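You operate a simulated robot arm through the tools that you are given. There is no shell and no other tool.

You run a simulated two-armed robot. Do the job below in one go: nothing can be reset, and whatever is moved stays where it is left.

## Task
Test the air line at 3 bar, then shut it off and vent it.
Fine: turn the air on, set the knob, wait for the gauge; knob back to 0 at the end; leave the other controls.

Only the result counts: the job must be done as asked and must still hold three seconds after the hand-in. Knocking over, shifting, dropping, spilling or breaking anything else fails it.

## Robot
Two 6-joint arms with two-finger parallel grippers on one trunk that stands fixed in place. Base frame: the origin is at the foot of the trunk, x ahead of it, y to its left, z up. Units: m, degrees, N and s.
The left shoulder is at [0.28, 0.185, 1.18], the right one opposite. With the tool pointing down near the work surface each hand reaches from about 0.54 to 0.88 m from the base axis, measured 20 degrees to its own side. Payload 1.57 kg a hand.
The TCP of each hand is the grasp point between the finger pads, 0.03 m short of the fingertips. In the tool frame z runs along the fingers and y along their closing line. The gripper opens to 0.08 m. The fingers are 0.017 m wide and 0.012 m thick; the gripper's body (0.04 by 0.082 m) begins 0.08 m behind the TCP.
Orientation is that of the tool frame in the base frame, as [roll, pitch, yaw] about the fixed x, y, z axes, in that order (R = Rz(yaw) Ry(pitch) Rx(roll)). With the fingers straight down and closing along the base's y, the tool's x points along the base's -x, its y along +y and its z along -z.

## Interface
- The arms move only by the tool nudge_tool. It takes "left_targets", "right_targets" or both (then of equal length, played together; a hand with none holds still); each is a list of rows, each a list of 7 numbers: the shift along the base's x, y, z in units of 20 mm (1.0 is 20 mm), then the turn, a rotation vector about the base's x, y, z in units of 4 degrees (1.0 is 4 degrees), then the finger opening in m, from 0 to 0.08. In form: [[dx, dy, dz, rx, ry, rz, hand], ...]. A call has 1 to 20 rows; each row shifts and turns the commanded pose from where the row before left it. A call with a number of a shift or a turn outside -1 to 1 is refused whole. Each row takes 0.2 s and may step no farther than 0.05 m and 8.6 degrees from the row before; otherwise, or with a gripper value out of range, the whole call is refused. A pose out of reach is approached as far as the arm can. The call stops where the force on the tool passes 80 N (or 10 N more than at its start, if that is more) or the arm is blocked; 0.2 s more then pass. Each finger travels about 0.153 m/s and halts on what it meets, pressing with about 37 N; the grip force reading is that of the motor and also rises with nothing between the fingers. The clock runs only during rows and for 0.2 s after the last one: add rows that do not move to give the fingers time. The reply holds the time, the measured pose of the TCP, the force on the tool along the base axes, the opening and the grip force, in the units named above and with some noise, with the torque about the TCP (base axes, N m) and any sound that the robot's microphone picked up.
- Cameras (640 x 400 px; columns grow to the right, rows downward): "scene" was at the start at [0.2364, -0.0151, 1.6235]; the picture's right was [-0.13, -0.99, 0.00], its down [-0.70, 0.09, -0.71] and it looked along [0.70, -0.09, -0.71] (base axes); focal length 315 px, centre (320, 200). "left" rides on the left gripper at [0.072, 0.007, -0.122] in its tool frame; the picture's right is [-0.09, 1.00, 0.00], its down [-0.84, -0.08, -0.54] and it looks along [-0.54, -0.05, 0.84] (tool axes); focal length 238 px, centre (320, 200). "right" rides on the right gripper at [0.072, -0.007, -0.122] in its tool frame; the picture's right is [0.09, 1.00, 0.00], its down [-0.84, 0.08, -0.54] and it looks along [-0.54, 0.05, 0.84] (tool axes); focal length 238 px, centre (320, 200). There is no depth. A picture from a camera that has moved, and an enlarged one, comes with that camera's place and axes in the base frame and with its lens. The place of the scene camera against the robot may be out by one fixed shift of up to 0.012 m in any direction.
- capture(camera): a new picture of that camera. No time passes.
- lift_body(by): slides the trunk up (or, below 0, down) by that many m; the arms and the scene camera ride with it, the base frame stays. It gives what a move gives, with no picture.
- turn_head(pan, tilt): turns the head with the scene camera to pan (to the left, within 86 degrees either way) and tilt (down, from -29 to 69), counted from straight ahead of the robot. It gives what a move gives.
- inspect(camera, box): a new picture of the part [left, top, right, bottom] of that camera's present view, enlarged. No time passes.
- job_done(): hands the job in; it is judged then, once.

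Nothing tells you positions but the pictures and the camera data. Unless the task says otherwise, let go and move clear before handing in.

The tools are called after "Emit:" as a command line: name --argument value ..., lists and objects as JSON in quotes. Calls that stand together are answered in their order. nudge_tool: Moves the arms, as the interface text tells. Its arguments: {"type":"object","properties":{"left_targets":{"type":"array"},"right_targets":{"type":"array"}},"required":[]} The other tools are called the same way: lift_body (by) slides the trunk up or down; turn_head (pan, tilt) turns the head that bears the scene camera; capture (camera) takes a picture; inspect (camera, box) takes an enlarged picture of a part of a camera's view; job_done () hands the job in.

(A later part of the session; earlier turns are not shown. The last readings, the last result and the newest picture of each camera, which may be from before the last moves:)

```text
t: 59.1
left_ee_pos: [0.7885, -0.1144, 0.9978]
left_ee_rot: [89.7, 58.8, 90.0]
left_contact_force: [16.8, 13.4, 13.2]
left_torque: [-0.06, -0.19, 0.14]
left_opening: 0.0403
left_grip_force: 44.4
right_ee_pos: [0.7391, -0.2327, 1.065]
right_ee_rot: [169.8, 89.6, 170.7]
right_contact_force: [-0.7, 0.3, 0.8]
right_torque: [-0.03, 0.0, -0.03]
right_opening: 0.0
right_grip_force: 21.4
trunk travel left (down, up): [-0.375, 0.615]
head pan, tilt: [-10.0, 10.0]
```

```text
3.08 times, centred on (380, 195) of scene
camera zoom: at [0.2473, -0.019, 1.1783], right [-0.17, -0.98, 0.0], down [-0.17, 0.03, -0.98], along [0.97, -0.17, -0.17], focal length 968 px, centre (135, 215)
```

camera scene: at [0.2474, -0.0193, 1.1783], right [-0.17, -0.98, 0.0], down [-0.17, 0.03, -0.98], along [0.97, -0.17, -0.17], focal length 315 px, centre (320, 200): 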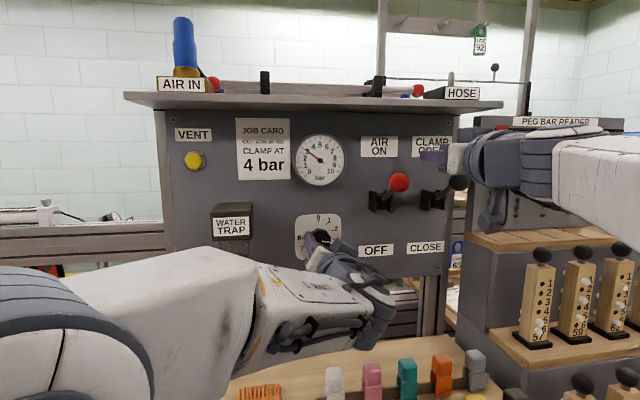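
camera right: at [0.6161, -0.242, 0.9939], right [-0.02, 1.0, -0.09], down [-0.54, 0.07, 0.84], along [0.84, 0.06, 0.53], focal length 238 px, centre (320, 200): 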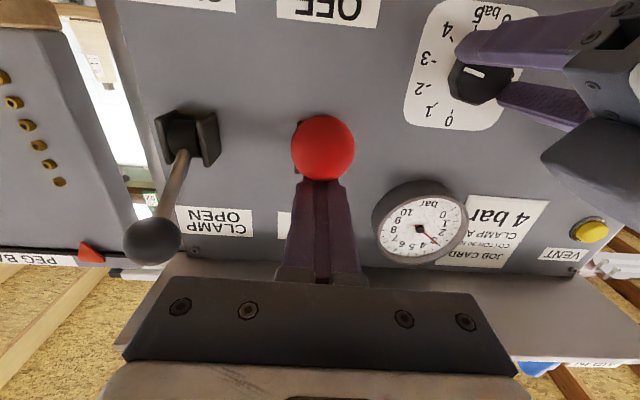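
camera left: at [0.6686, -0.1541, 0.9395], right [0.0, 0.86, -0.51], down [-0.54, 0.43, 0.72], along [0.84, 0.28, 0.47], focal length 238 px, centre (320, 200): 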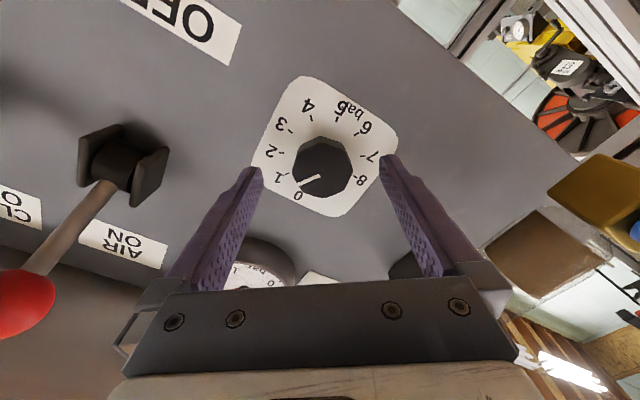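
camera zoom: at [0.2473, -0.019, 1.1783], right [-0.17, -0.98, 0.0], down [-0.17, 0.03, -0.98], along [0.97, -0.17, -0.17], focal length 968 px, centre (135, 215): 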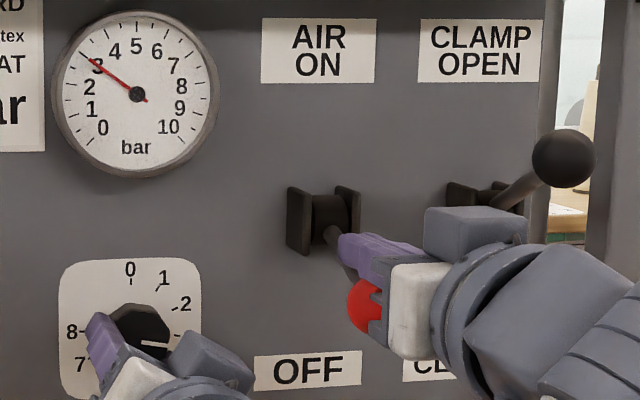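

The lever is well below level but not fully down yet (ball z≈1.036). I'll keep pushing gently.

Emit:
nudge_tool --right_targets '[[0, 0, -0.25, 0, 0, 0, 0.0], [0, 0, -0.25, 0, 0, 0, 0.0], [0, 0, -0.25, 0, 0, 0, 0.0], [0, 0, -0.2, 0, 0, 0, 0.0]]'

Emit:
capture --camera "right"

Emit:
inspect --camera "scene" --box '[290, 130, 470, 260]'

```text
t: 60.1
left_ee_pos: [0.7899, -0.1132, 0.9973]
left_ee_rot: [89.9, 58.8, 90.1]
left_contact_force: [28.4, 11.7, 10.1]
left_torque: [-0.04, -0.73, -0.1]
left_opening: 0.0402
left_grip_force: 44.9
right_ee_pos: [0.7371, -0.2339, 1.0527]
right_ee_rot: [2.2, 89.4, 3.1]
right_contact_force: [-6.0, -3.8, 26.4]
right_torque: [-0.06, -0.72, -0.19]
right_opening: 0.0
right_grip_force: 21.3
trunk travel left (down, up): [-0.375, 0.615]
head pan, tilt: [-10.0, 10.0]
```

```text
taken
camera right: at [0.6165, -0.2416, 0.9806], right [-0.02, 1.0, -0.09], down [-0.55, 0.07, 0.83], along [0.83, 0.06, 0.55], focal length 238 px, centre (320, 200)
```

right: 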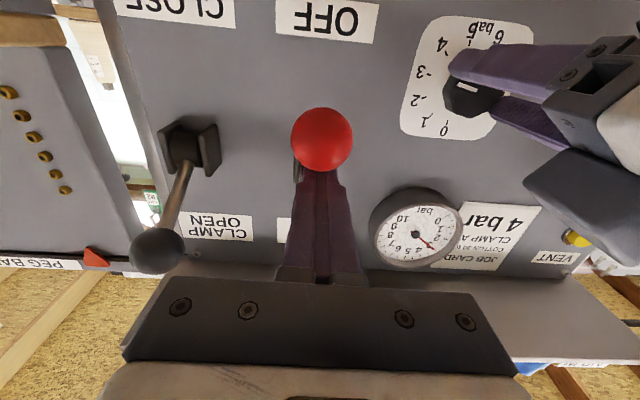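

```text
3.08 times, centred on (380, 195) of scene
camera zoom: at [0.2467, -0.019, 1.1789], right [-0.17, -0.98, 0.0], down [-0.17, 0.03, -0.98], along [0.97, -0.17, -0.17], focal length 968 px, centre (135, 215)
```

zoom: 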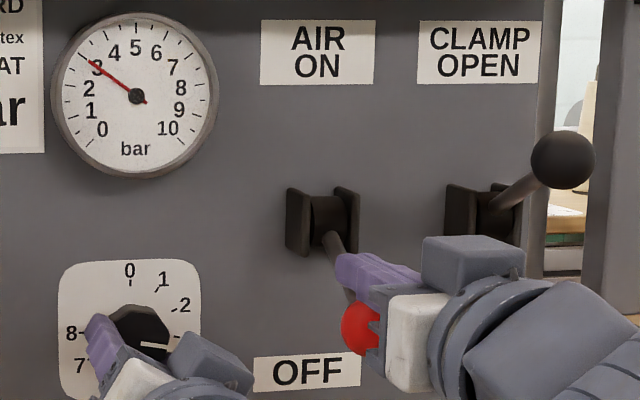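

The lever is at its OFF stop (26 N against the stop) and the trapped pressure still reads 3 bar. I'll lift the right hand off, move it right above the clamp lever and then back out clear.

Emit:
nudge_tool --right_targets '[[0, 0, 0.95, 0, 0, 0, 0.0], [0, 0, 0.95, 0, 0, 0, 0.0], [0, 0, 0.95, 0, 0, 0, 0.0], [0, 0, 0.95, 0, 0, 0, 0.0], [0, 0, 0.95, 0, 0, 0, 0.0], [0, 0, 0.95, 0, 0, 0, 0.0], [0, -0.97, 0, 0, 0, 0, 0.0], [0, -0.97, 0, 0, 0, 0, 0.0], [0, -0.97, 0, 0, 0, 0, 0.0], [-0.92, -0.83, 0, 0, 0, 0, 0.0], [-0.92, -0.83, 0, 0, 0, 0, 0.0], [-0.92, -0.83, 0, 0, 0, 0, 0.0]]'

Emit:
capture --camera "scene"

Emit:
inspect --camera "scene" --box '[290, 120, 470, 260]'

```text
t: 62.7
left_ee_pos: [0.7892, -0.1137, 0.9971]
left_ee_rot: [89.8, 58.9, 90.2]
left_contact_force: [13.2, 15.0, 12.6]
left_torque: [-0.07, -0.03, 0.34]
left_opening: 0.0403
left_grip_force: 44.8
right_ee_pos: [0.6813, -0.343, 1.1605]
right_ee_rot: [160.0, 89.7, 161.0]
right_contact_force: [0.5, 0.9, 0.9]
right_torque: [0.04, -0.01, -0.07]
right_opening: 0.0003
right_grip_force: 21.2
trunk travel left (down, up): [-0.375, 0.615]
head pan, tilt: [-10.0, 10.0]
```

```text
taken
camera scene: at [0.2473, -0.0186, 1.1783], right [-0.17, -0.98, 0.0], down [-0.17, 0.03, -0.98], along [0.97, -0.17, -0.17], focal length 315 px, centre (320, 200)
```

scene: 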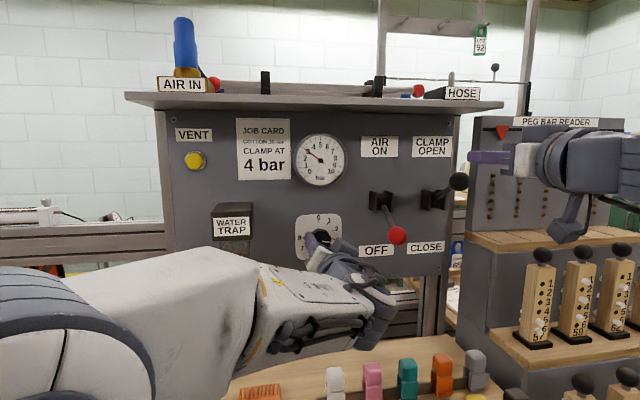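

```text
2.86 times, centred on (380, 190) of scene
camera zoom: at [0.2473, -0.0186, 1.1783], right [-0.17, -0.98, 0.0], down [-0.17, 0.03, -0.98], along [0.97, -0.17, -0.17], focal length 899 px, centre (149, 229)
```

zoom: 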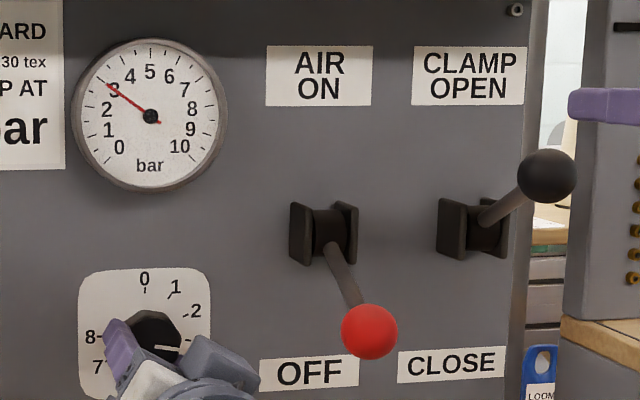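

Air is OFF, the clamp lever is unchanged and 3 bar is still trapped. The left hand now lets go of the knob, backs off, rises and moves across to the VENT button.

Emit:
nudge_tool --left_targets '[[0, 0, 0, 0, 0, 0, 0.06], [0, 0, 0, 0, 0, 0, 0.08], [-0.8, 0, 0, 0, 0, 0, 0.08], [-0.8, 0, 0, 0, 0, 0, 0.08], [-0.8, 0, 0, 0, 0, 0, 0.08], [-0.6, 0, 0, 0, 0, 0, 0.08], [0, 0, 1, -1, 0, 0, 0.08], [0, 0, 1, -1, 0, 0, 0.06], [0, 0, 1, -1, 0, 0, 0.04], [0, 0, 1, -1, 0, 0, 0.02], [0, 0, 1, -1, 0, 0, 0.0], [0, 0, 1, -1, 0, 0, 0.0], [0, 0, 1, -1, 0, 0, 0.0], [0, 0, 1, -0.8, 0, 0, 0.0]]'

Emit:
capture --camera "scene"

Emit:
capture --camera "left"

```text
t: 65.7
left_ee_pos: [0.7273, -0.1181, 1.1563]
left_ee_rot: [42.6, 89.9, 42.6]
left_contact_force: [0.5, 0.5, -0.3]
left_torque: [-0.02, 0.01, 0.03]
left_opening: 0.0
left_grip_force: 20.8
right_ee_pos: [0.68, -0.3443, 1.1604]
right_ee_rot: [158.0, 89.7, 158.9]
right_contact_force: [0.3, -0.1, -0.9]
right_torque: [0.0, -0.02, -0.01]
right_opening: 0.0
right_grip_force: 21.8
trunk travel left (down, up): [-0.375, 0.615]
head pan, tilt: [-10.0, 10.0]
```

```text
taken
camera scene: at [0.2472, -0.0194, 1.1783], right [-0.17, -0.98, 0.0], down [-0.17, 0.03, -0.98], along [0.97, -0.17, -0.17], focal length 315 px, centre (320, 200)
```

scene: 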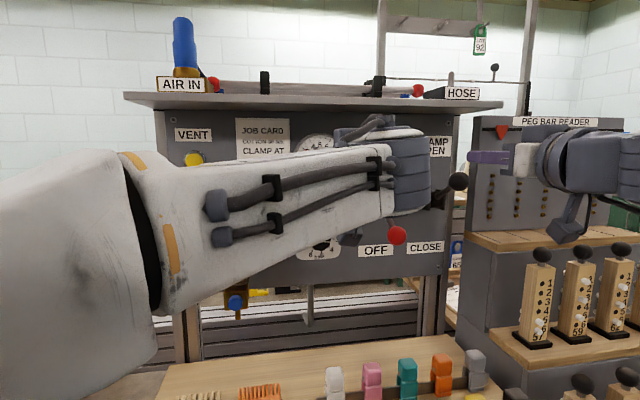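

```text
taken
camera left: at [0.6057, -0.1113, 1.0854], right [0.0, 1.0, 0.09], down [-0.54, -0.08, 0.84], along [0.84, -0.05, 0.54], focal length 238 px, centre (320, 200)
```

left: 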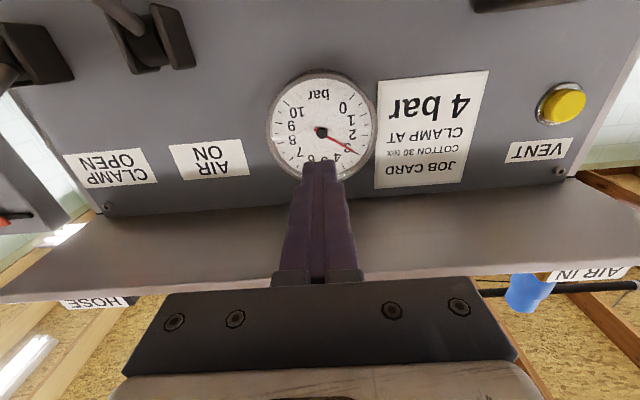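

Emit:
nudge_tool --left_targets '[[0.05, 1, 0, 0, 0, 0, 0.0], [0.05, 1, 0, 0, 0, 0, 0.0], [0.05, 1, 0, 0, 0, 0, 0.0], [0.05, 1, 0, 0, 0, 0, 0.0], [0.05, 1, 0, 0, 0, 0, 0.0], [0.05, 1, 0, 0, 0, 0, 0.0], [0.05, 1, 0, 0, 0, 0, 0.0], [0.05, 1, 0, 0, 0, 0, 0.0], [0.05, 1, 0, 0, 0, 0, 0.0], [0.05, 1, 0, 0, 0, 0, 0.0]]'

Emit:
capture --camera "scene"

Emit:
capture --camera "left"

```text
t: 67.9
left_ee_pos: [0.7386, 0.0856, 1.1561]
left_ee_rot: [-68.7, 90.0, -68.9]
left_contact_force: [-0.4, 0.0, 0.6]
left_torque: [0.04, 0.0, 0.02]
left_opening: 0.0
left_grip_force: 20.9
right_ee_pos: [0.6823, -0.3452, 1.16]
right_ee_rot: [157.8, 89.7, 158.7]
right_contact_force: [-0.4, -0.6, -0.1]
right_torque: [0.0, -0.02, -0.01]
right_opening: 0.0002
right_grip_force: 21.5
trunk travel left (down, up): [-0.375, 0.615]
head pan, tilt: [-10.0, 10.0]
```

```text
taken
camera scene: at [0.2472, -0.0195, 1.1783], right [-0.17, -0.98, 0.0], down [-0.17, 0.03, -0.98], along [0.97, -0.17, -0.17], focal length 315 px, centre (320, 200)
```

scene: 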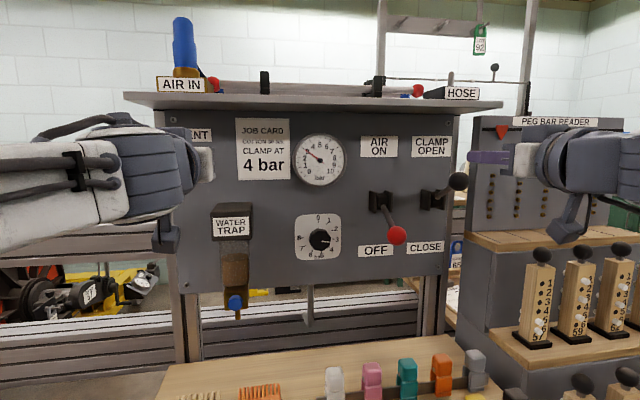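

```text
taken
camera left: at [0.6169, 0.0912, 1.0853], right [0.0, 1.0, 0.09], down [-0.54, -0.08, 0.84], along [0.84, -0.05, 0.54], focal length 238 px, centre (320, 200)
```

left: 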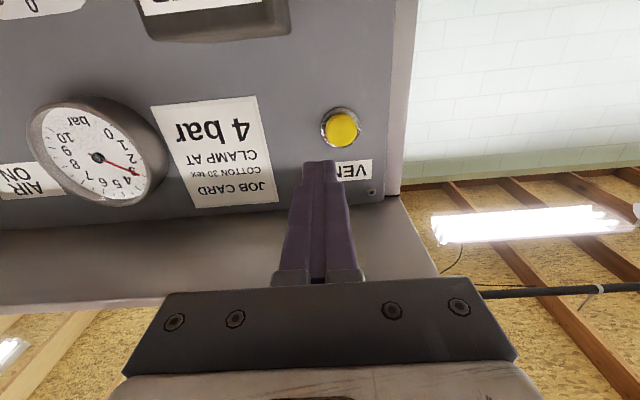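

Emit:
inspect --camera "left" --box '[290, 80, 390, 180]'

Emit:
inspect --camera "scene" --box '[140, 100, 360, 260]'

```text
4.00 times, centred on (340, 130) of left
camera zoom: at [0.6169, 0.0912, 1.0853], right [0.0, 1.0, 0.09], down [-0.54, -0.08, 0.84], along [0.84, -0.05, 0.54], focal length 953 px, centre (240, 480)
```

zoom: 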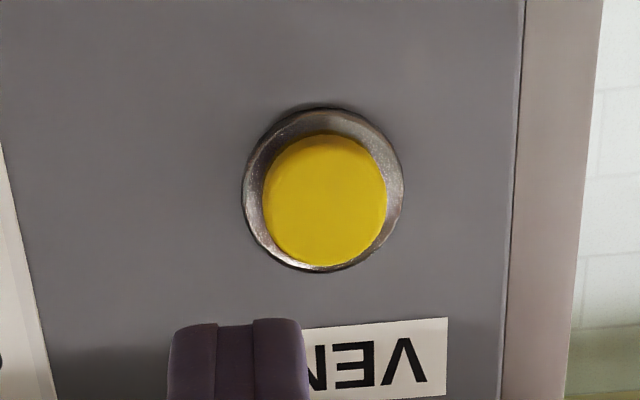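

```text
2.50 times, centred on (250, 180) of scene
camera zoom: at [0.2472, -0.0195, 1.1783], right [-0.17, -0.98, 0.0], down [-0.17, 0.03, -0.98], along [0.97, -0.17, -0.17], focal length 787 px, centre (495, 250)
```

zoom: 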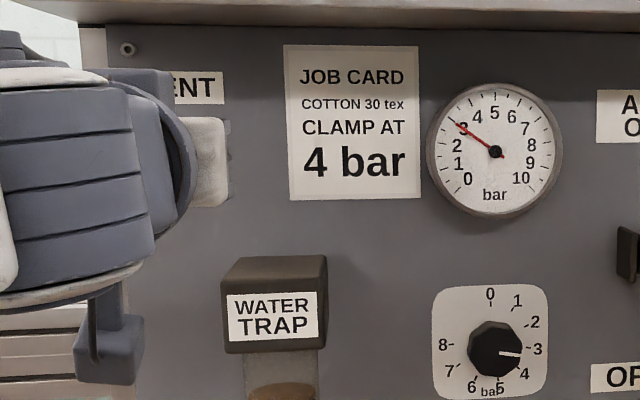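

The knob pointer sits on 3 and the gauge on 3. The button face is near [0.815, 0.1035, 1.150], so I'll align the closed left fingers with it and approach.

Emit:
nudge_tool --left_targets '[[0, 0.97, -0.35, 0, 0, 0, 0.0], [0.9, 0, 0, 0, 0, 0, 0.0], [0.8, 0, 0, 0, 0, 0, 0.0]]'

Emit:
inspect --camera "left" --box '[260, 80, 380, 200]'

Emit:
inspect --camera "scene" --box '[140, 100, 360, 260]'

```text
t: 68.7
left_ee_pos: [0.7716, 0.1049, 1.149]
left_ee_rot: [143.8, 90.0, 143.7]
left_contact_force: [0.2, -0.2, -0.9]
left_torque: [-0.01, -0.02, -0.01]
left_opening: 0.0002
left_grip_force: 21.1
right_ee_pos: [0.6811, -0.344, 1.1604]
right_ee_rot: [157.9, 89.6, 158.9]
right_contact_force: [0.8, -0.6, -0.1]
right_torque: [0.03, 0.02, 0.03]
right_opening: 0.0
right_grip_force: 21.3
trunk travel left (down, up): [-0.375, 0.615]
head pan, tilt: [-10.0, 10.0]
```

```text
3.33 times, centred on (320, 140) of left
camera zoom: at [0.6509, 0.1107, 1.0791], right [0.0, 1.0, 0.09], down [-0.54, -0.08, 0.84], along [0.84, -0.05, 0.54], focal length 794 px, centre (320, 400)
```

zoom: 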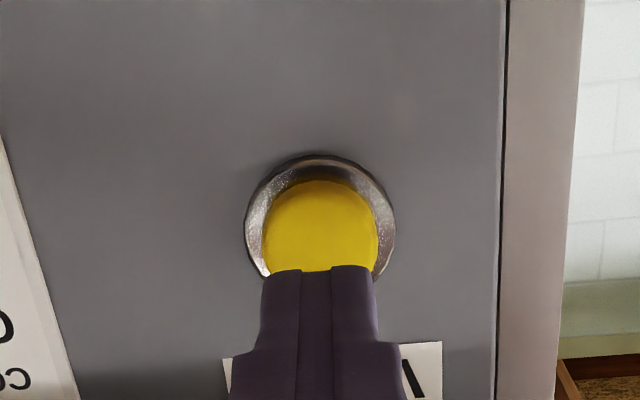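

```text
2.50 times, centred on (250, 180) of scene
camera zoom: at [0.247, -0.0193, 1.1783], right [-0.17, -0.98, 0.0], down [-0.17, 0.03, -0.98], along [0.97, -0.17, -0.17], focal length 787 px, centre (495, 250)
```

zoom: 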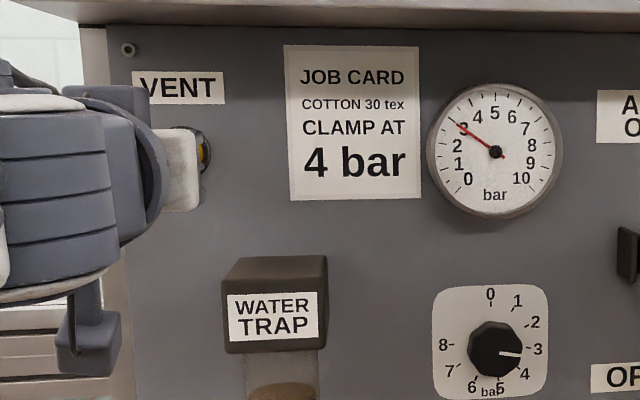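

Emit:
nudge_tool --left_targets '[[0.2, 0, -0.1, 0, 0, 0, 0.0], [0.2, 0, 0, 0, 0, 0, 0.0], [0.2, 0, 0, 0, 0, 0, 0.0], [0.15, 0, 0, 0, 0, 0, 0.0]]'

Emit:
inspect --camera "left" --box '[260, 80, 380, 200]'

Emit:
inspect --camera "scene" --box '[140, 100, 360, 260]'

```text
t: 69.7
left_ee_pos: [0.7874, 0.1039, 1.1474]
left_ee_rot: [10.7, 90.0, 10.8]
left_contact_force: [-0.4, 0.9, -0.5]
left_torque: [-0.01, 0.01, -0.01]
left_opening: 0.0
left_grip_force: 21.2
right_ee_pos: [0.6837, -0.3443, 1.1592]
right_ee_rot: [158.3, 89.7, 159.2]
right_contact_force: [-0.6, 0.7, 0.4]
right_torque: [-0.02, -0.02, 0.01]
right_opening: 0.0
right_grip_force: 21.3
trunk travel left (down, up): [-0.375, 0.615]
head pan, tilt: [-10.0, 10.0]
```

```text
3.33 times, centred on (320, 140) of left
camera zoom: at [0.6661, 0.1101, 1.0767], right [0.0, 1.0, 0.09], down [-0.54, -0.08, 0.84], along [0.84, -0.05, 0.54], focal length 794 px, centre (320, 400)
```

zoom: 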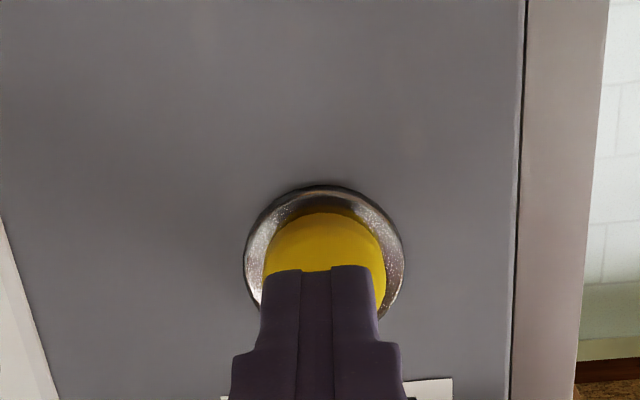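

```text
2.50 times, centred on (250, 180) of scene
camera zoom: at [0.2471, -0.0194, 1.1783], right [-0.17, -0.98, 0.0], down [-0.17, 0.03, -0.98], along [0.97, -0.17, -0.17], focal length 787 px, centre (495, 250)
```

zoom: 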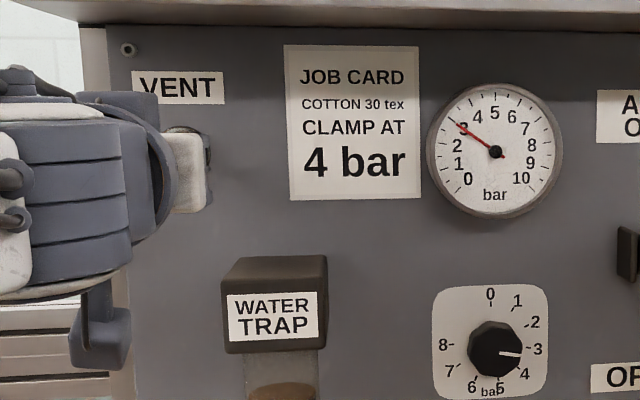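

Emit:
nudge_tool --left_targets '[[0.1, 0, 0, 0, 0, 0, 0.0], [0.1, 0, 0, 0, 0, 0, 0.0], [0.1, 0, 0, 0, 0, 0, 0.0], [0, 0, 0, 0, 0, 0, 0.0]]'

Emit:
inspect --camera "scene" --box '[140, 100, 360, 260]'

```text
t: 70.7
left_ee_pos: [0.7926, 0.1044, 1.148]
left_ee_rot: [42.2, 90.0, 42.3]
left_contact_force: [0.0, 0.3, 0.6]
left_torque: [0.04, 0.03, 0.06]
left_opening: 0.0
left_grip_force: 21.2
right_ee_pos: [0.6822, -0.3444, 1.1603]
right_ee_rot: [158.3, 89.6, 159.2]
right_contact_force: [-0.4, -0.1, 0.3]
right_torque: [0.01, -0.02, 0.03]
right_opening: 0.0001
right_grip_force: 21.3
trunk travel left (down, up): [-0.375, 0.615]
head pan, tilt: [-10.0, 10.0]
```

```text
2.50 times, centred on (250, 180) of scene
camera zoom: at [0.2471, -0.0194, 1.1783], right [-0.17, -0.98, 0.0], down [-0.17, 0.03, -0.98], along [0.97, -0.17, -0.17], focal length 787 px, centre (495, 250)
```

zoom: 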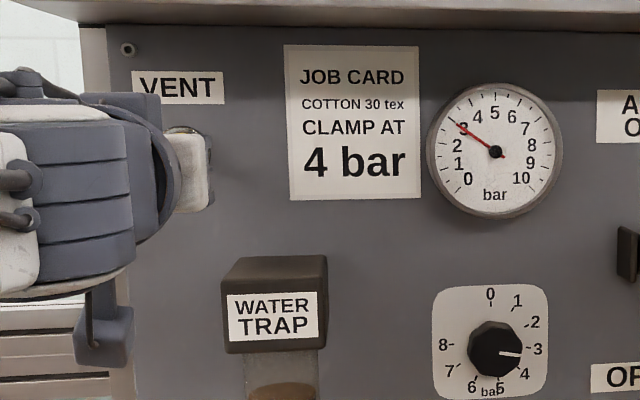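

Emit:
nudge_tool --left_targets '[[0.1, 0, 0, 0, 0, 0, 0.0], [0.1, 0, 0, 0, 0, 0, 0.0], [0.1, 0, 0, 0, 0, 0, 0.0], [0, 0, 0, 0, 0, 0, 0.0]]'

Emit:
inspect --camera "scene" --box '[140, 100, 360, 260]'

Emit:
inspect --camera "left" --box '[260, 80, 380, 200]'

```text
t: 71.7
left_ee_pos: [0.7976, 0.1037, 1.147]
left_ee_rot: [92.6, 89.9, 92.7]
left_contact_force: [-1.4, 0.0, 0.4]
left_torque: [0.02, -0.01, 0.04]
left_opening: 0.0
left_grip_force: 21.3
right_ee_pos: [0.6821, -0.3437, 1.1606]
right_ee_rot: [157.9, 89.7, 158.9]
right_contact_force: [0.0, 0.3, 0.4]
right_torque: [0.01, 0.0, -0.02]
right_opening: 0.0
right_grip_force: 21.5
trunk travel left (down, up): [-0.375, 0.615]
head pan, tilt: [-10.0, 10.0]
```

```text
2.50 times, centred on (250, 180) of scene
camera zoom: at [0.247, -0.0194, 1.1783], right [-0.17, -0.98, 0.0], down [-0.17, 0.03, -0.98], along [0.97, -0.17, -0.17], focal length 787 px, centre (495, 250)
```

zoom: 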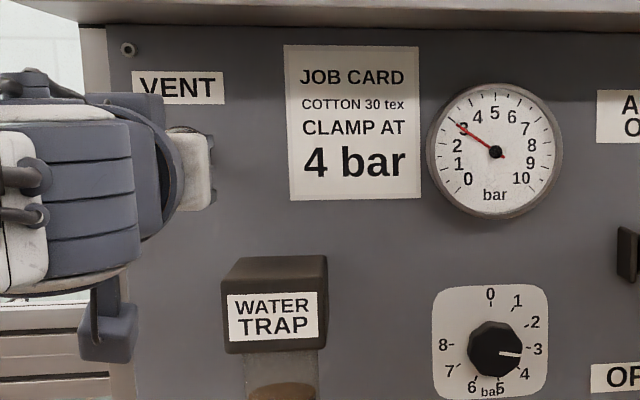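

```text
3.33 times, centred on (320, 140) of left
camera zoom: at [0.6782, 0.1099, 1.0764], right [0.0, 1.0, 0.09], down [-0.54, -0.08, 0.84], along [0.84, -0.05, 0.54], focal length 794 px, centre (320, 400)
```

zoom: 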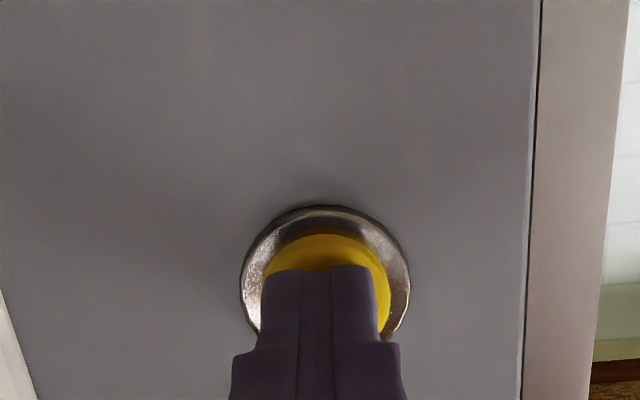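

A slight contact force is starting. I'll press on in small steps and watch the gauge.

Emit:
nudge_tool --left_targets '[[0.1, 0, 0, 0, 0, 0, 0.0], [0.1, 0, 0, 0, 0, 0, 0.0], [0, 0, 0, 0, 0, 0, 0.0]]'

Emit:
inspect --camera "scene" --box '[140, 100, 360, 260]'

Emit:
inspect --camera "left" --box '[260, 80, 380, 200]'

```text
t: 72.5
left_ee_pos: [0.8034, 0.1038, 1.1473]
left_ee_rot: [-31.4, 90.0, -31.6]
left_contact_force: [-8.3, -0.7, -2.1]
left_torque: [0.01, 0.02, 0.01]
left_opening: 0.0
left_grip_force: 21.7
right_ee_pos: [0.6809, -0.3436, 1.1603]
right_ee_rot: [157.4, 89.7, 158.3]
right_contact_force: [-0.2, -0.2, 0.5]
right_torque: [-0.03, 0.01, 0.02]
right_opening: 0.0
right_grip_force: 21.6
trunk travel left (down, up): [-0.375, 0.615]
head pan, tilt: [-10.0, 10.0]
heard: click
```

```text
2.50 times, centred on (250, 180) of scene
camera zoom: at [0.2468, -0.0193, 1.1783], right [-0.17, -0.98, 0.0], down [-0.17, 0.03, -0.98], along [0.97, -0.17, -0.17], focal length 787 px, centre (495, 250)
```

zoom: 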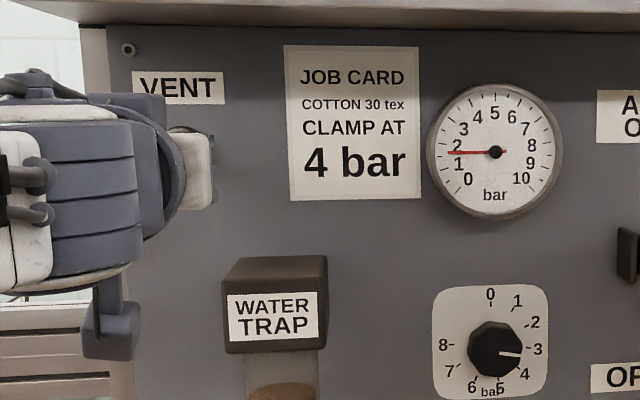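

```text
3.33 times, centred on (320, 140) of left
camera zoom: at [0.6816, 0.1099, 1.0764], right [0.0, 1.0, 0.09], down [-0.54, -0.08, 0.84], along [0.84, -0.05, 0.54], focal length 794 px, centre (320, 400)
```

zoom: 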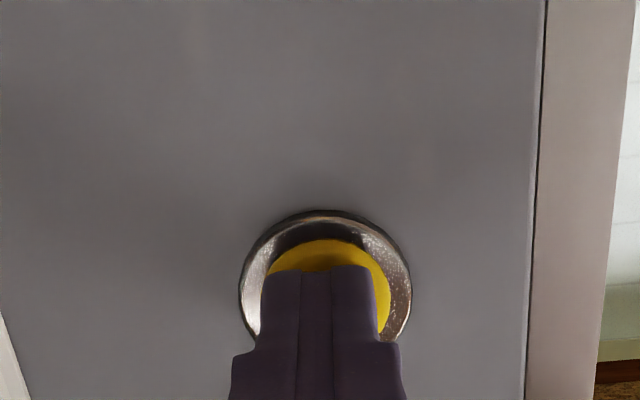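

The button clicked and the gauge is falling (below 2 bar). I'll hold it pressed until the gauge reads zero.

Emit:
nudge_tool --left_targets '[[0.03, 0, 0, 0, 0, 0, 0.0], [0, 0, 0, 0, 0, 0, 0.0], [0, 0, 0, 0, 0, 0, 0.0], [0, 0, 0, 0, 0, 0, 0.0], [0, 0, 0, 0, 0, 0, 0.0], [0, 0, 0, 0, 0, 0, 0.0], [0, 0, 0, 0, 0, 0, 0.0], [0, 0, 0, 0, 0, 0, 0.0], [0, 0, 0, 0, 0, 0, 0.0], [0, 0, 0, 0, 0, 0, 0.0], [0, 0, 0, 0, 0, 0, 0.0], [0, 0, 0, 0, 0, 0, 0.0], [0, 0, 0, 0, 0, 0, 0.0], [0, 0, 0, 0, 0, 0, 0.0], [0, 0, 0, 0, 0, 0, 0.0]]'

Emit:
inspect --camera "scene" --box '[140, 100, 360, 260]'

Emit:
inspect --camera "scene" --box '[290, 135, 350, 185]'

```text
t: 75.7
left_ee_pos: [0.8035, 0.1035, 1.1465]
left_ee_rot: [-171.6, 89.9, -171.6]
left_contact_force: [-10.5, 0.2, -1.7]
left_torque: [0.01, 0.06, 0.03]
left_opening: 0.0001
left_grip_force: 21.7
right_ee_pos: [0.6814, -0.3438, 1.1601]
right_ee_rot: [157.0, 89.7, 157.9]
right_contact_force: [0.7, -0.8, -0.4]
right_torque: [0.0, 0.01, -0.01]
right_opening: 0.0
right_grip_force: 21.7
trunk travel left (down, up): [-0.375, 0.615]
head pan, tilt: [-10.0, 10.0]
```

```text
2.50 times, centred on (250, 180) of scene
camera zoom: at [0.2467, -0.0193, 1.1784], right [-0.17, -0.98, 0.0], down [-0.17, 0.03, -0.98], along [0.97, -0.17, -0.17], focal length 787 px, centre (495, 250)
```

zoom: 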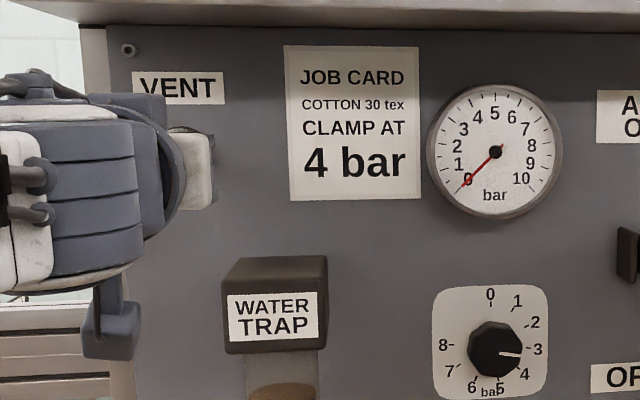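

```text
8.00 times, centred on (320, 160) of scene
camera zoom: at [0.2467, -0.0193, 1.1784], right [-0.17, -0.98, 0.0], down [-0.17, 0.03, -0.98], along [0.97, -0.17, -0.17], focal length 2517 px, centre (320, 520)
```

zoom: 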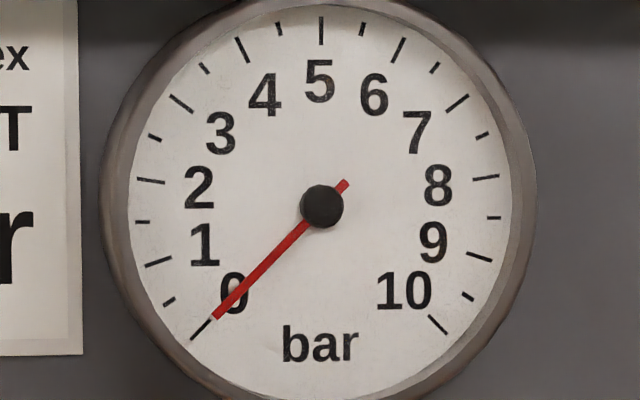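

The gauge is at 0. I'll release the button, back off, and take the left hand back to the knob by the same route.

Emit:
nudge_tool --left_targets '[[-0.8, 0, 0, 0, 0, 0, 0.0], [-0.8, 0, 0, 0, 0, 0, 0.0], [-0.8, 0, 0, 0, 0, 0, 0.0], [-0.8, 0, 0.3, 0, 0, 0, 0.0], [0, -1, 0, 0, 0, 0, 0.0], [0, -1, 0, 0, 0, 0, 0.0], [0, -1, 0, 0, 0, 0, 0.0], [0, -1, 0, 0, 0, 0, 0.0], [0, -1, 0, 0, 0, 0, 0.0], [-0.1, -1, 0, 0, 0, 0, 0.0], [-0.1, -1, 0, 0, 0, 0, 0.0], [-0.1, -1, 0, 0, 0, 0, 0.0], [-0.1, -1, 0, 0, 0, 0, 0.0], [-0.1, -1, 0, 0, 0, 0, 0.0], [-0.1, -1, 0, 0, 0, 0, 0.0], [0, -0.08, 0, 0, 0, 0, 0.0]]'

Emit:
inspect --camera "scene" --box '[140, 100, 360, 260]'

Emit:
capture --camera "left"

```text
t: 79.1
left_ee_pos: [0.729, -0.1181, 1.1553]
left_ee_rot: [49.2, 90.0, 49.2]
left_contact_force: [-0.2, 0.3, 0.0]
left_torque: [0.02, -0.03, -0.01]
left_opening: 0.0001
left_grip_force: 21.0
right_ee_pos: [0.6812, -0.3437, 1.161]
right_ee_rot: [158.6, 89.7, 159.5]
right_contact_force: [-0.5, -0.5, 0.3]
right_torque: [0.0, -0.02, -0.04]
right_opening: 0.0001
right_grip_force: 20.8
trunk travel left (down, up): [-0.375, 0.615]
head pan, tilt: [-10.0, 10.0]
```

```text
2.50 times, centred on (250, 180) of scene
camera zoom: at [0.2471, -0.0194, 1.1783], right [-0.17, -0.98, 0.0], down [-0.17, 0.03, -0.98], along [0.97, -0.17, -0.17], focal length 787 px, centre (495, 250)
```

zoom: 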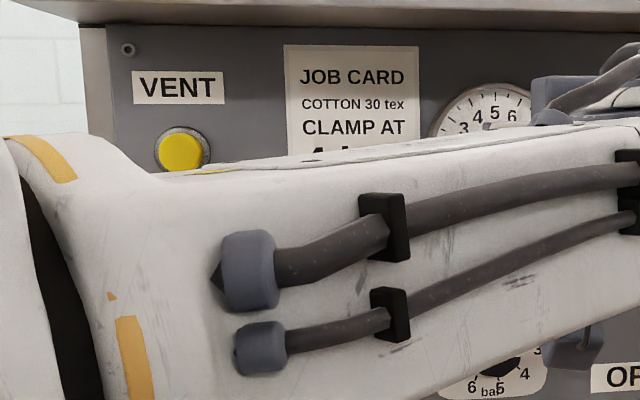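

```text
taken
camera left: at [0.6067, -0.1126, 1.0832], right [0.0, 1.0, 0.09], down [-0.54, -0.08, 0.84], along [0.84, -0.05, 0.54], focal length 238 px, centre (320, 200)
```

left: 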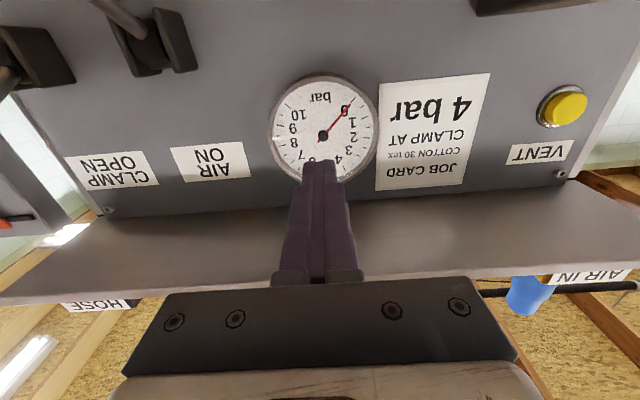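

VENT has sprung back out and the gauge stays at 0. I'll lower to the knob, open the fingers, and pre-rotate clockwise so there is range for turning back to 0.

Emit:
nudge_tool --left_targets '[[0, 0.17, -0.975, 1, 0, 0, 0.0], [0, 0, -0.975, 1, 0, 0, 0.02], [0, 0, -0.975, 1, 0, 0, 0.04], [0, 0, -0.975, 1, 0, 0, 0.06], [0, 0, -0.975, 1, 0, 0, 0.08], [0, 0, -0.975, 1, 0, 0, 0.08], [0, 0, -0.975, 1, 0, 0, 0.08], [0, 0, -0.975, 1, 0, 0, 0.08], [0, 0, 0, 1, 0, 0, 0.08], [0, 0, 0, 1, 0, 0, 0.08], [0, 0, 0, 1, 0, 0, 0.08], [0, 0, 0, 1, 0, 0, 0.08]]'

Emit:
capture --camera "scene"

Emit:
capture --camera "left"

```text
t: 81.7
left_ee_pos: [0.7284, -0.1142, 0.998]
left_ee_rot: [90.1, 41.9, 90.0]
left_contact_force: [0.6, 0.6, 0.0]
left_torque: [0.03, -0.01, 0.01]
left_opening: 0.0799
left_grip_force: 0.1
right_ee_pos: [0.6824, -0.3442, 1.1603]
right_ee_rot: [158.0, 89.7, 159.0]
right_contact_force: [0.1, 0.1, 0.1]
right_torque: [0.03, -0.04, -0.01]
right_opening: 0.0001
right_grip_force: 21.4
trunk travel left (down, up): [-0.375, 0.615]
head pan, tilt: [-10.0, 10.0]
```

```text
taken
camera scene: at [0.2471, -0.0194, 1.1783], right [-0.17, -0.98, 0.0], down [-0.17, 0.03, -0.98], along [0.97, -0.17, -0.17], focal length 315 px, centre (320, 200)
```

scene: 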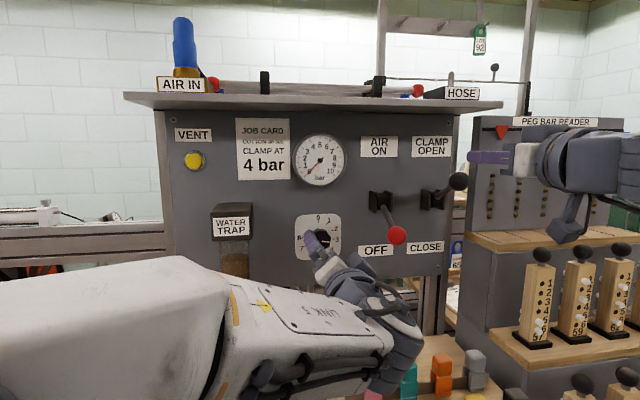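

```text
taken
camera left: at [0.6073, -0.0569, 0.9549], right [0.0, 0.6, 0.8], down [-0.54, -0.67, 0.5], along [0.84, -0.43, 0.32], focal length 238 px, centre (320, 200)
```

left: 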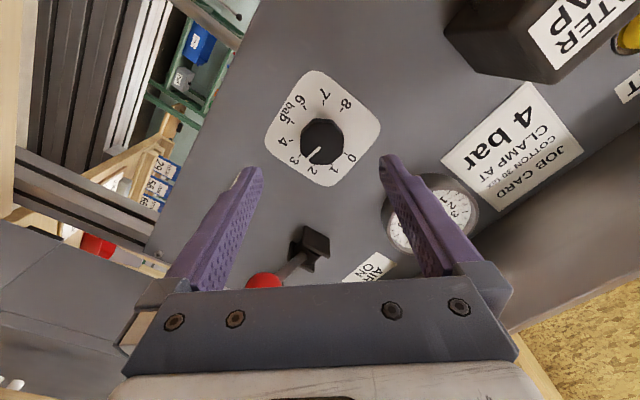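

Emit:
nudge_tool --left_targets '[[0.77, 0, 0, 0, 0, 0, 0.08], [0.77, 0, 0, 0, 0, 0, 0.08], [0.77, 0, 0, 0, 0, 0, 0.08], [0.77, 0, 0, 0, 0, 0, 0.08]]'

Emit:
inspect --camera "left" --box '[250, 70, 400, 220]'

```text
t: 82.7
left_ee_pos: [0.791, -0.1149, 0.9991]
left_ee_rot: [90.0, 42.0, 90.0]
left_contact_force: [0.1, 1.0, -0.1]
left_torque: [0.02, -0.06, -0.02]
left_opening: 0.08
left_grip_force: 0.1
right_ee_pos: [0.6827, -0.3441, 1.161]
right_ee_rot: [157.6, 89.7, 158.5]
right_contact_force: [0.0, -0.3, -0.4]
right_torque: [0.02, -0.02, -0.04]
right_opening: 0.0
right_grip_force: 21.3
trunk travel left (down, up): [-0.375, 0.615]
head pan, tilt: [-10.0, 10.0]
```

```text
2.67 times, centred on (325, 145) of left
camera zoom: at [0.6688, -0.0576, 0.9553], right [0.0, 0.6, 0.8], down [-0.54, -0.67, 0.5], along [0.84, -0.43, 0.32], focal length 636 px, centre (307, 347)
```

zoom: 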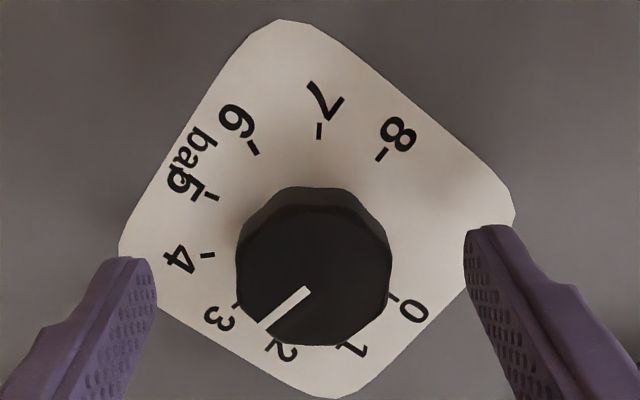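

Emit:
nudge_tool --left_targets '[[0, 0, 0, 0, 0, 0, 0.06], [0, 0, 0, 0, 0, 0, 0.03], [0, 0, 0, 0, 0, 0, 0.03], [0, 0, 0, 0, 0, 0, 0.03]]'

Emit:
inspect --camera "left" --box '[250, 70, 400, 220]'

```text
t: 83.7
left_ee_pos: [0.791, -0.1143, 0.9989]
left_ee_rot: [89.8, 42.1, 90.0]
left_contact_force: [7.7, 5.0, 8.1]
left_torque: [-0.02, 0.05, 0.27]
left_opening: 0.0398
left_grip_force: 45.0
right_ee_pos: [0.6805, -0.3433, 1.1594]
right_ee_rot: [160.2, 89.7, 161.2]
right_contact_force: [-0.1, 0.8, 0.0]
right_torque: [0.0, -0.02, 0.01]
right_opening: 0.0
right_grip_force: 21.8
trunk travel left (down, up): [-0.375, 0.615]
head pan, tilt: [-10.0, 10.0]
```

```text
2.67 times, centred on (325, 145) of left
camera zoom: at [0.6689, -0.057, 0.9561], right [0.0, 0.6, 0.8], down [-0.54, -0.67, 0.5], along [0.84, -0.43, 0.33], focal length 636 px, centre (307, 347)
```

zoom: 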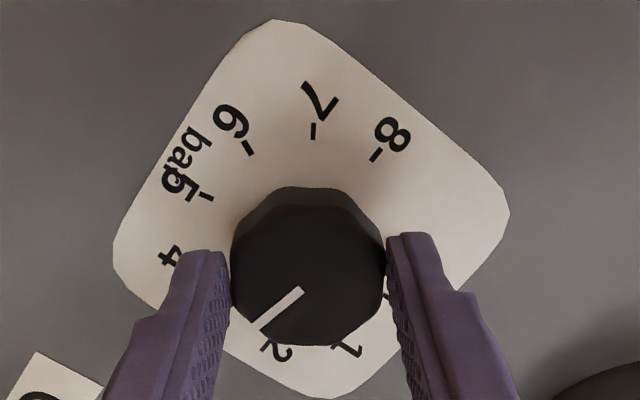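

The grip is good. I'll turn counter-clockwise, first about 72°, and check.

Emit:
nudge_tool --left_targets '[[0, 0, 0, -1, 0, 0, 0.03], [0, 0, 0, -1, 0, 0, 0.03], [0, 0, 0, -1, 0, 0, 0.03], [0, 0, 0, -1, 0, 0, 0.03], [0, 0, 0, -1, 0, 0, 0.03], [0, 0, 0, -1, 0, 0, 0.03], [0, 0, 0, -1, 0, 0, 0.03], [0, 0, 0, -1, 0, 0, 0.03], [0, 0, 0, -1, 0, 0, 0.03], [0, 0, 0, -1, 0, 0, 0.03], [0, 0, 0, -1, 0, 0, 0.03], [0, 0, 0, -1, 0, 0, 0.03], [0, 0, 0, -1, 0, 0, 0.03], [0, 0, 0, -1, 0, 0, 0.03], [0, 0, 0, -1, 0, 0, 0.03], [0, 0, 0, -1, 0, 0, 0.03], [0, 0, 0, -1, 0, 0, 0.03], [0, 0, 0, -1, 0, 0, 0.03]]'

Emit:
inspect --camera "left" --box '[250, 70, 400, 220]'

Emit:
inspect --camera "scene" --box '[280, 130, 400, 280]'

```text
t: 87.5
left_ee_pos: [0.7889, -0.1169, 0.9986]
left_ee_rot: [-89.8, 66.0, -89.9]
left_contact_force: [7.3, -11.0, 14.8]
left_torque: [0.03, 0.24, -0.24]
left_opening: 0.0398
left_grip_force: 45.0
right_ee_pos: [0.6818, -0.3441, 1.1601]
right_ee_rot: [152.8, 89.7, 153.8]
right_contact_force: [-0.7, -1.4, 0.0]
right_torque: [0.01, 0.0, 0.01]
right_opening: 0.0
right_grip_force: 22.1
trunk travel left (down, up): [-0.375, 0.615]
head pan, tilt: [-10.0, 10.0]
```

```text
2.67 times, centred on (325, 145) of left
camera zoom: at [0.668, -0.1397, 0.9301], right [0.0, 0.95, -0.32], down [-0.54, 0.27, 0.8], along [0.84, 0.17, 0.51], focal length 636 px, centre (307, 347)
```

zoom: 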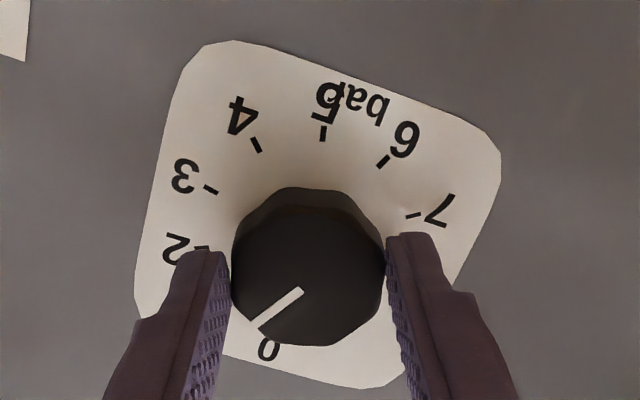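

```text
2.67 times, centred on (340, 205) of scene
camera zoom: at [0.2469, -0.02, 1.1785], right [-0.17, -0.98, 0.0], down [-0.17, 0.03, -0.98], along [0.97, -0.17, -0.17], focal length 839 px, centre (267, 187)
```

zoom: 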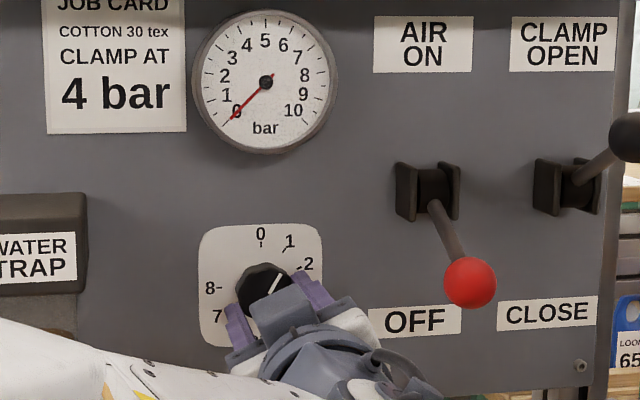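

Emit:
nudge_tool --left_targets '[[0, -0.03, 0.02, -1, 0, 0, 0.03], [0, 0, 0, -1, 0, 0, 0.03], [0, 0, 0, -1, 0, 0, 0.03], [0, 0, 0, -1, 0, 0, 0.03], [0, 0, 0, -1, 0, 0, 0.03], [0, 0, 0, -1, 0, 0, 0.03], [0, 0, 0, -1, 0, 0, 0.03], [0, 0, 0, 0, 0, 0, 0.03]]'

Emit:
inspect --camera "left" --box '[250, 70, 400, 220]'

Emit:
inspect --camera "scene" --box '[290, 200, 370, 270]'

```text
t: 89.3
left_ee_pos: [0.7884, -0.1173, 0.9985]
left_ee_rot: [-90.3, 38.2, -90.2]
left_contact_force: [-3.4, -16.7, 7.6]
left_torque: [0.05, -0.58, -1.01]
left_opening: 0.0398
left_grip_force: 45.3
right_ee_pos: [0.6822, -0.3442, 1.1605]
right_ee_rot: [150.1, 89.8, 151.0]
right_contact_force: [-0.4, 0.2, -0.1]
right_torque: [0.0, 0.01, -0.01]
right_opening: 0.0001
right_grip_force: 21.2
trunk travel left (down, up): [-0.375, 0.615]
head pan, tilt: [-10.0, 10.0]
```

```text
2.67 times, centred on (325, 145) of left
camera zoom: at [0.6676, -0.1699, 0.9503], right [0.0, 0.69, -0.73], down [-0.54, 0.61, 0.58], along [0.84, 0.39, 0.37], focal length 636 px, centre (307, 347)
```

zoom: 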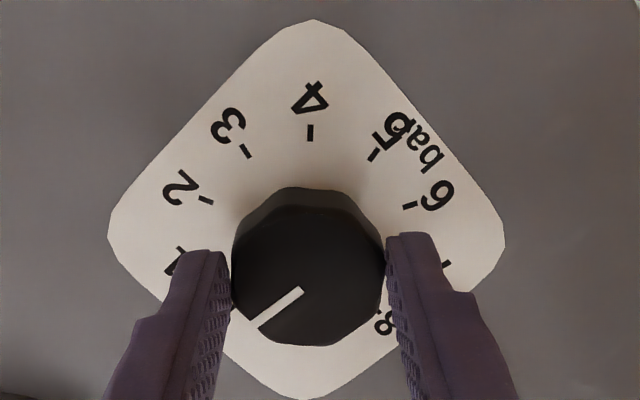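

```text
5.71 times, centred on (330, 235) of scene
camera zoom: at [0.2466, -0.0203, 1.1783], right [-0.17, -0.98, 0.0], down [-0.17, 0.03, -0.98], along [0.97, -0.17, -0.17], focal length 1798 px, centre (263, 0)
```

zoom: 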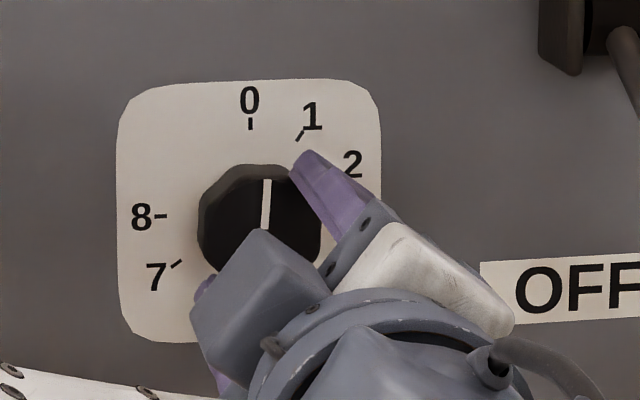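

Emit:
nudge_tool --left_targets '[[0, 0, 0, -0.5, 0, 0, 0.03], [0, 0, 0, 0, 0, 0, 0.03], [0, 0, 0, 0, 0, 0, 0.03]]'

Emit:
inspect --camera "scene" --box '[300, 210, 350, 250]'

```text
t: 90.1
left_ee_pos: [0.7909, -0.1164, 0.9996]
left_ee_rot: [-91.1, 36.4, -90.3]
left_contact_force: [-32.6, 8.4, -29.9]
left_torque: [-0.05, 0.51, 0.47]
left_opening: 0.0397
left_grip_force: 45.2
left hand out of reach, approached as far as the arm can: row 1
right_ee_pos: [0.682, -0.3434, 1.1587]
right_ee_rot: [159.1, 89.7, 159.9]
right_contact_force: [0.3, -0.6, -0.4]
right_torque: [0.0, 0.03, -0.01]
right_opening: 0.0002
right_grip_force: 21.7
trunk travel left (down, up): [-0.375, 0.615]
head pan, tilt: [-10.0, 10.0]
```

```text
10.00 times, centred on (325, 230) of scene
camera zoom: at [0.2468, -0.0191, 1.178], right [-0.17, -0.98, 0.0], down [-0.17, 0.03, -0.98], along [0.97, -0.17, -0.17], focal length 3147 px, centre (270, -100)
```

zoom: 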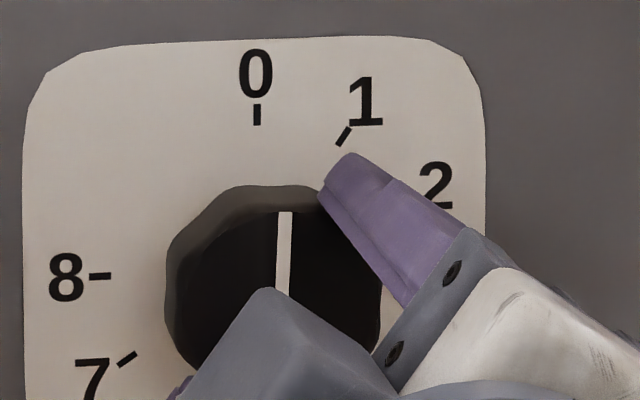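

The wrist limit is reached and the pointer is about 3–4° short of 0. I'll release, back off, rewind the hand, regrip and finish the last few degrees.

Emit:
nudge_tool --left_targets '[[0, 0, 0, 0, 0, 0, 0.06], [0, 0, 0, 0, 0, 0, 0.08], [-0.8, 0, 0, 0, 0, 0, 0.08], [-0.8, 0, 0, 0, 0, 0, 0.08], [-0.8, 0, 0, 0, 0, 0, 0.08], [-0.5, 0, 0, 0, 0, 0, 0.08], [0, 0, 0, 1, 0, 0, 0.08], [0, 0, 0, 1, 0, 0, 0.08], [0, 0, 0, 1, 0, 0, 0.08], [0, 0, 0, 1, 0, 0, 0.08], [0, 0, 0, 1, 0, 0, 0.08], [0, 0, 0, 1, 0, 0, 0.08], [0, 0, 0, 1, 0, 0, 0.08], [0, 0, 0, 1, 0, 0, 0.08], [0, 0, 0, 1, 0, 0, 0.08], [0, 0, 0, 1, 0, 0, 0.08], [0, 0, 0, 1, 0, 0, 0.08], [0, 0, 0, 1, 0, 0, 0.08]]'

Emit:
capture --camera "left"

Emit:
inspect --camera "scene" --box '[290, 205, 350, 255]'

```text
t: 93.9
left_ee_pos: [0.7327, -0.1194, 1.008]
left_ee_rot: [-90.1, 84.2, -90.1]
left_contact_force: [0.2, -0.5, -1.2]
left_torque: [-0.01, -0.01, 0.03]
left_opening: 0.08
left_grip_force: 0.0
left hand out of reach, approached as far as the arm can: row 4
right_ee_pos: [0.682, -0.3434, 1.1607]
right_ee_rot: [158.0, 89.7, 158.9]
right_contact_force: [1.4, 0.6, -0.4]
right_torque: [0.03, -0.01, -0.04]
right_opening: 0.0
right_grip_force: 21.0
trunk travel left (down, up): [-0.375, 0.615]
head pan, tilt: [-10.0, 10.0]
```

```text
taken
camera left: at [0.6118, -0.1211, 0.9361], right [0.0, 1.0, -0.01], down [-0.54, 0.01, 0.84], along [0.84, 0.01, 0.54], focal length 238 px, centre (320, 200)
```

left: 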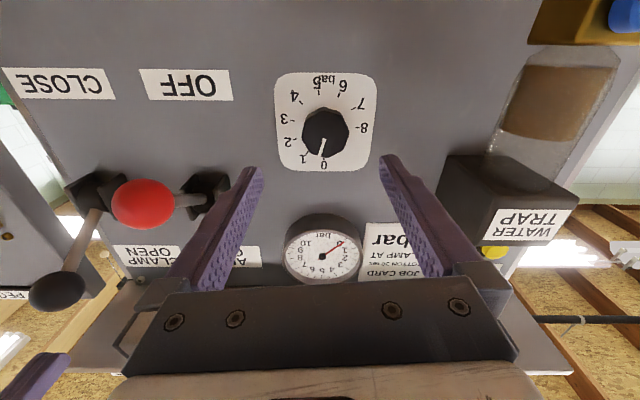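

```text
8.00 times, centred on (320, 230) of scene
camera zoom: at [0.2471, -0.0196, 1.1783], right [-0.17, -0.98, 0.0], down [-0.17, 0.03, -0.98], along [0.97, -0.17, -0.17], focal length 2517 px, centre (320, -40)
```

zoom: 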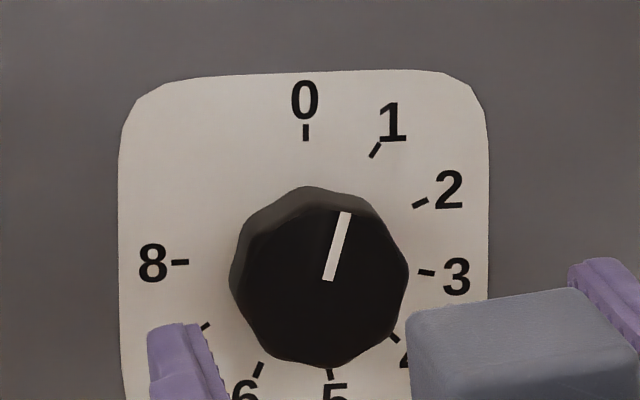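

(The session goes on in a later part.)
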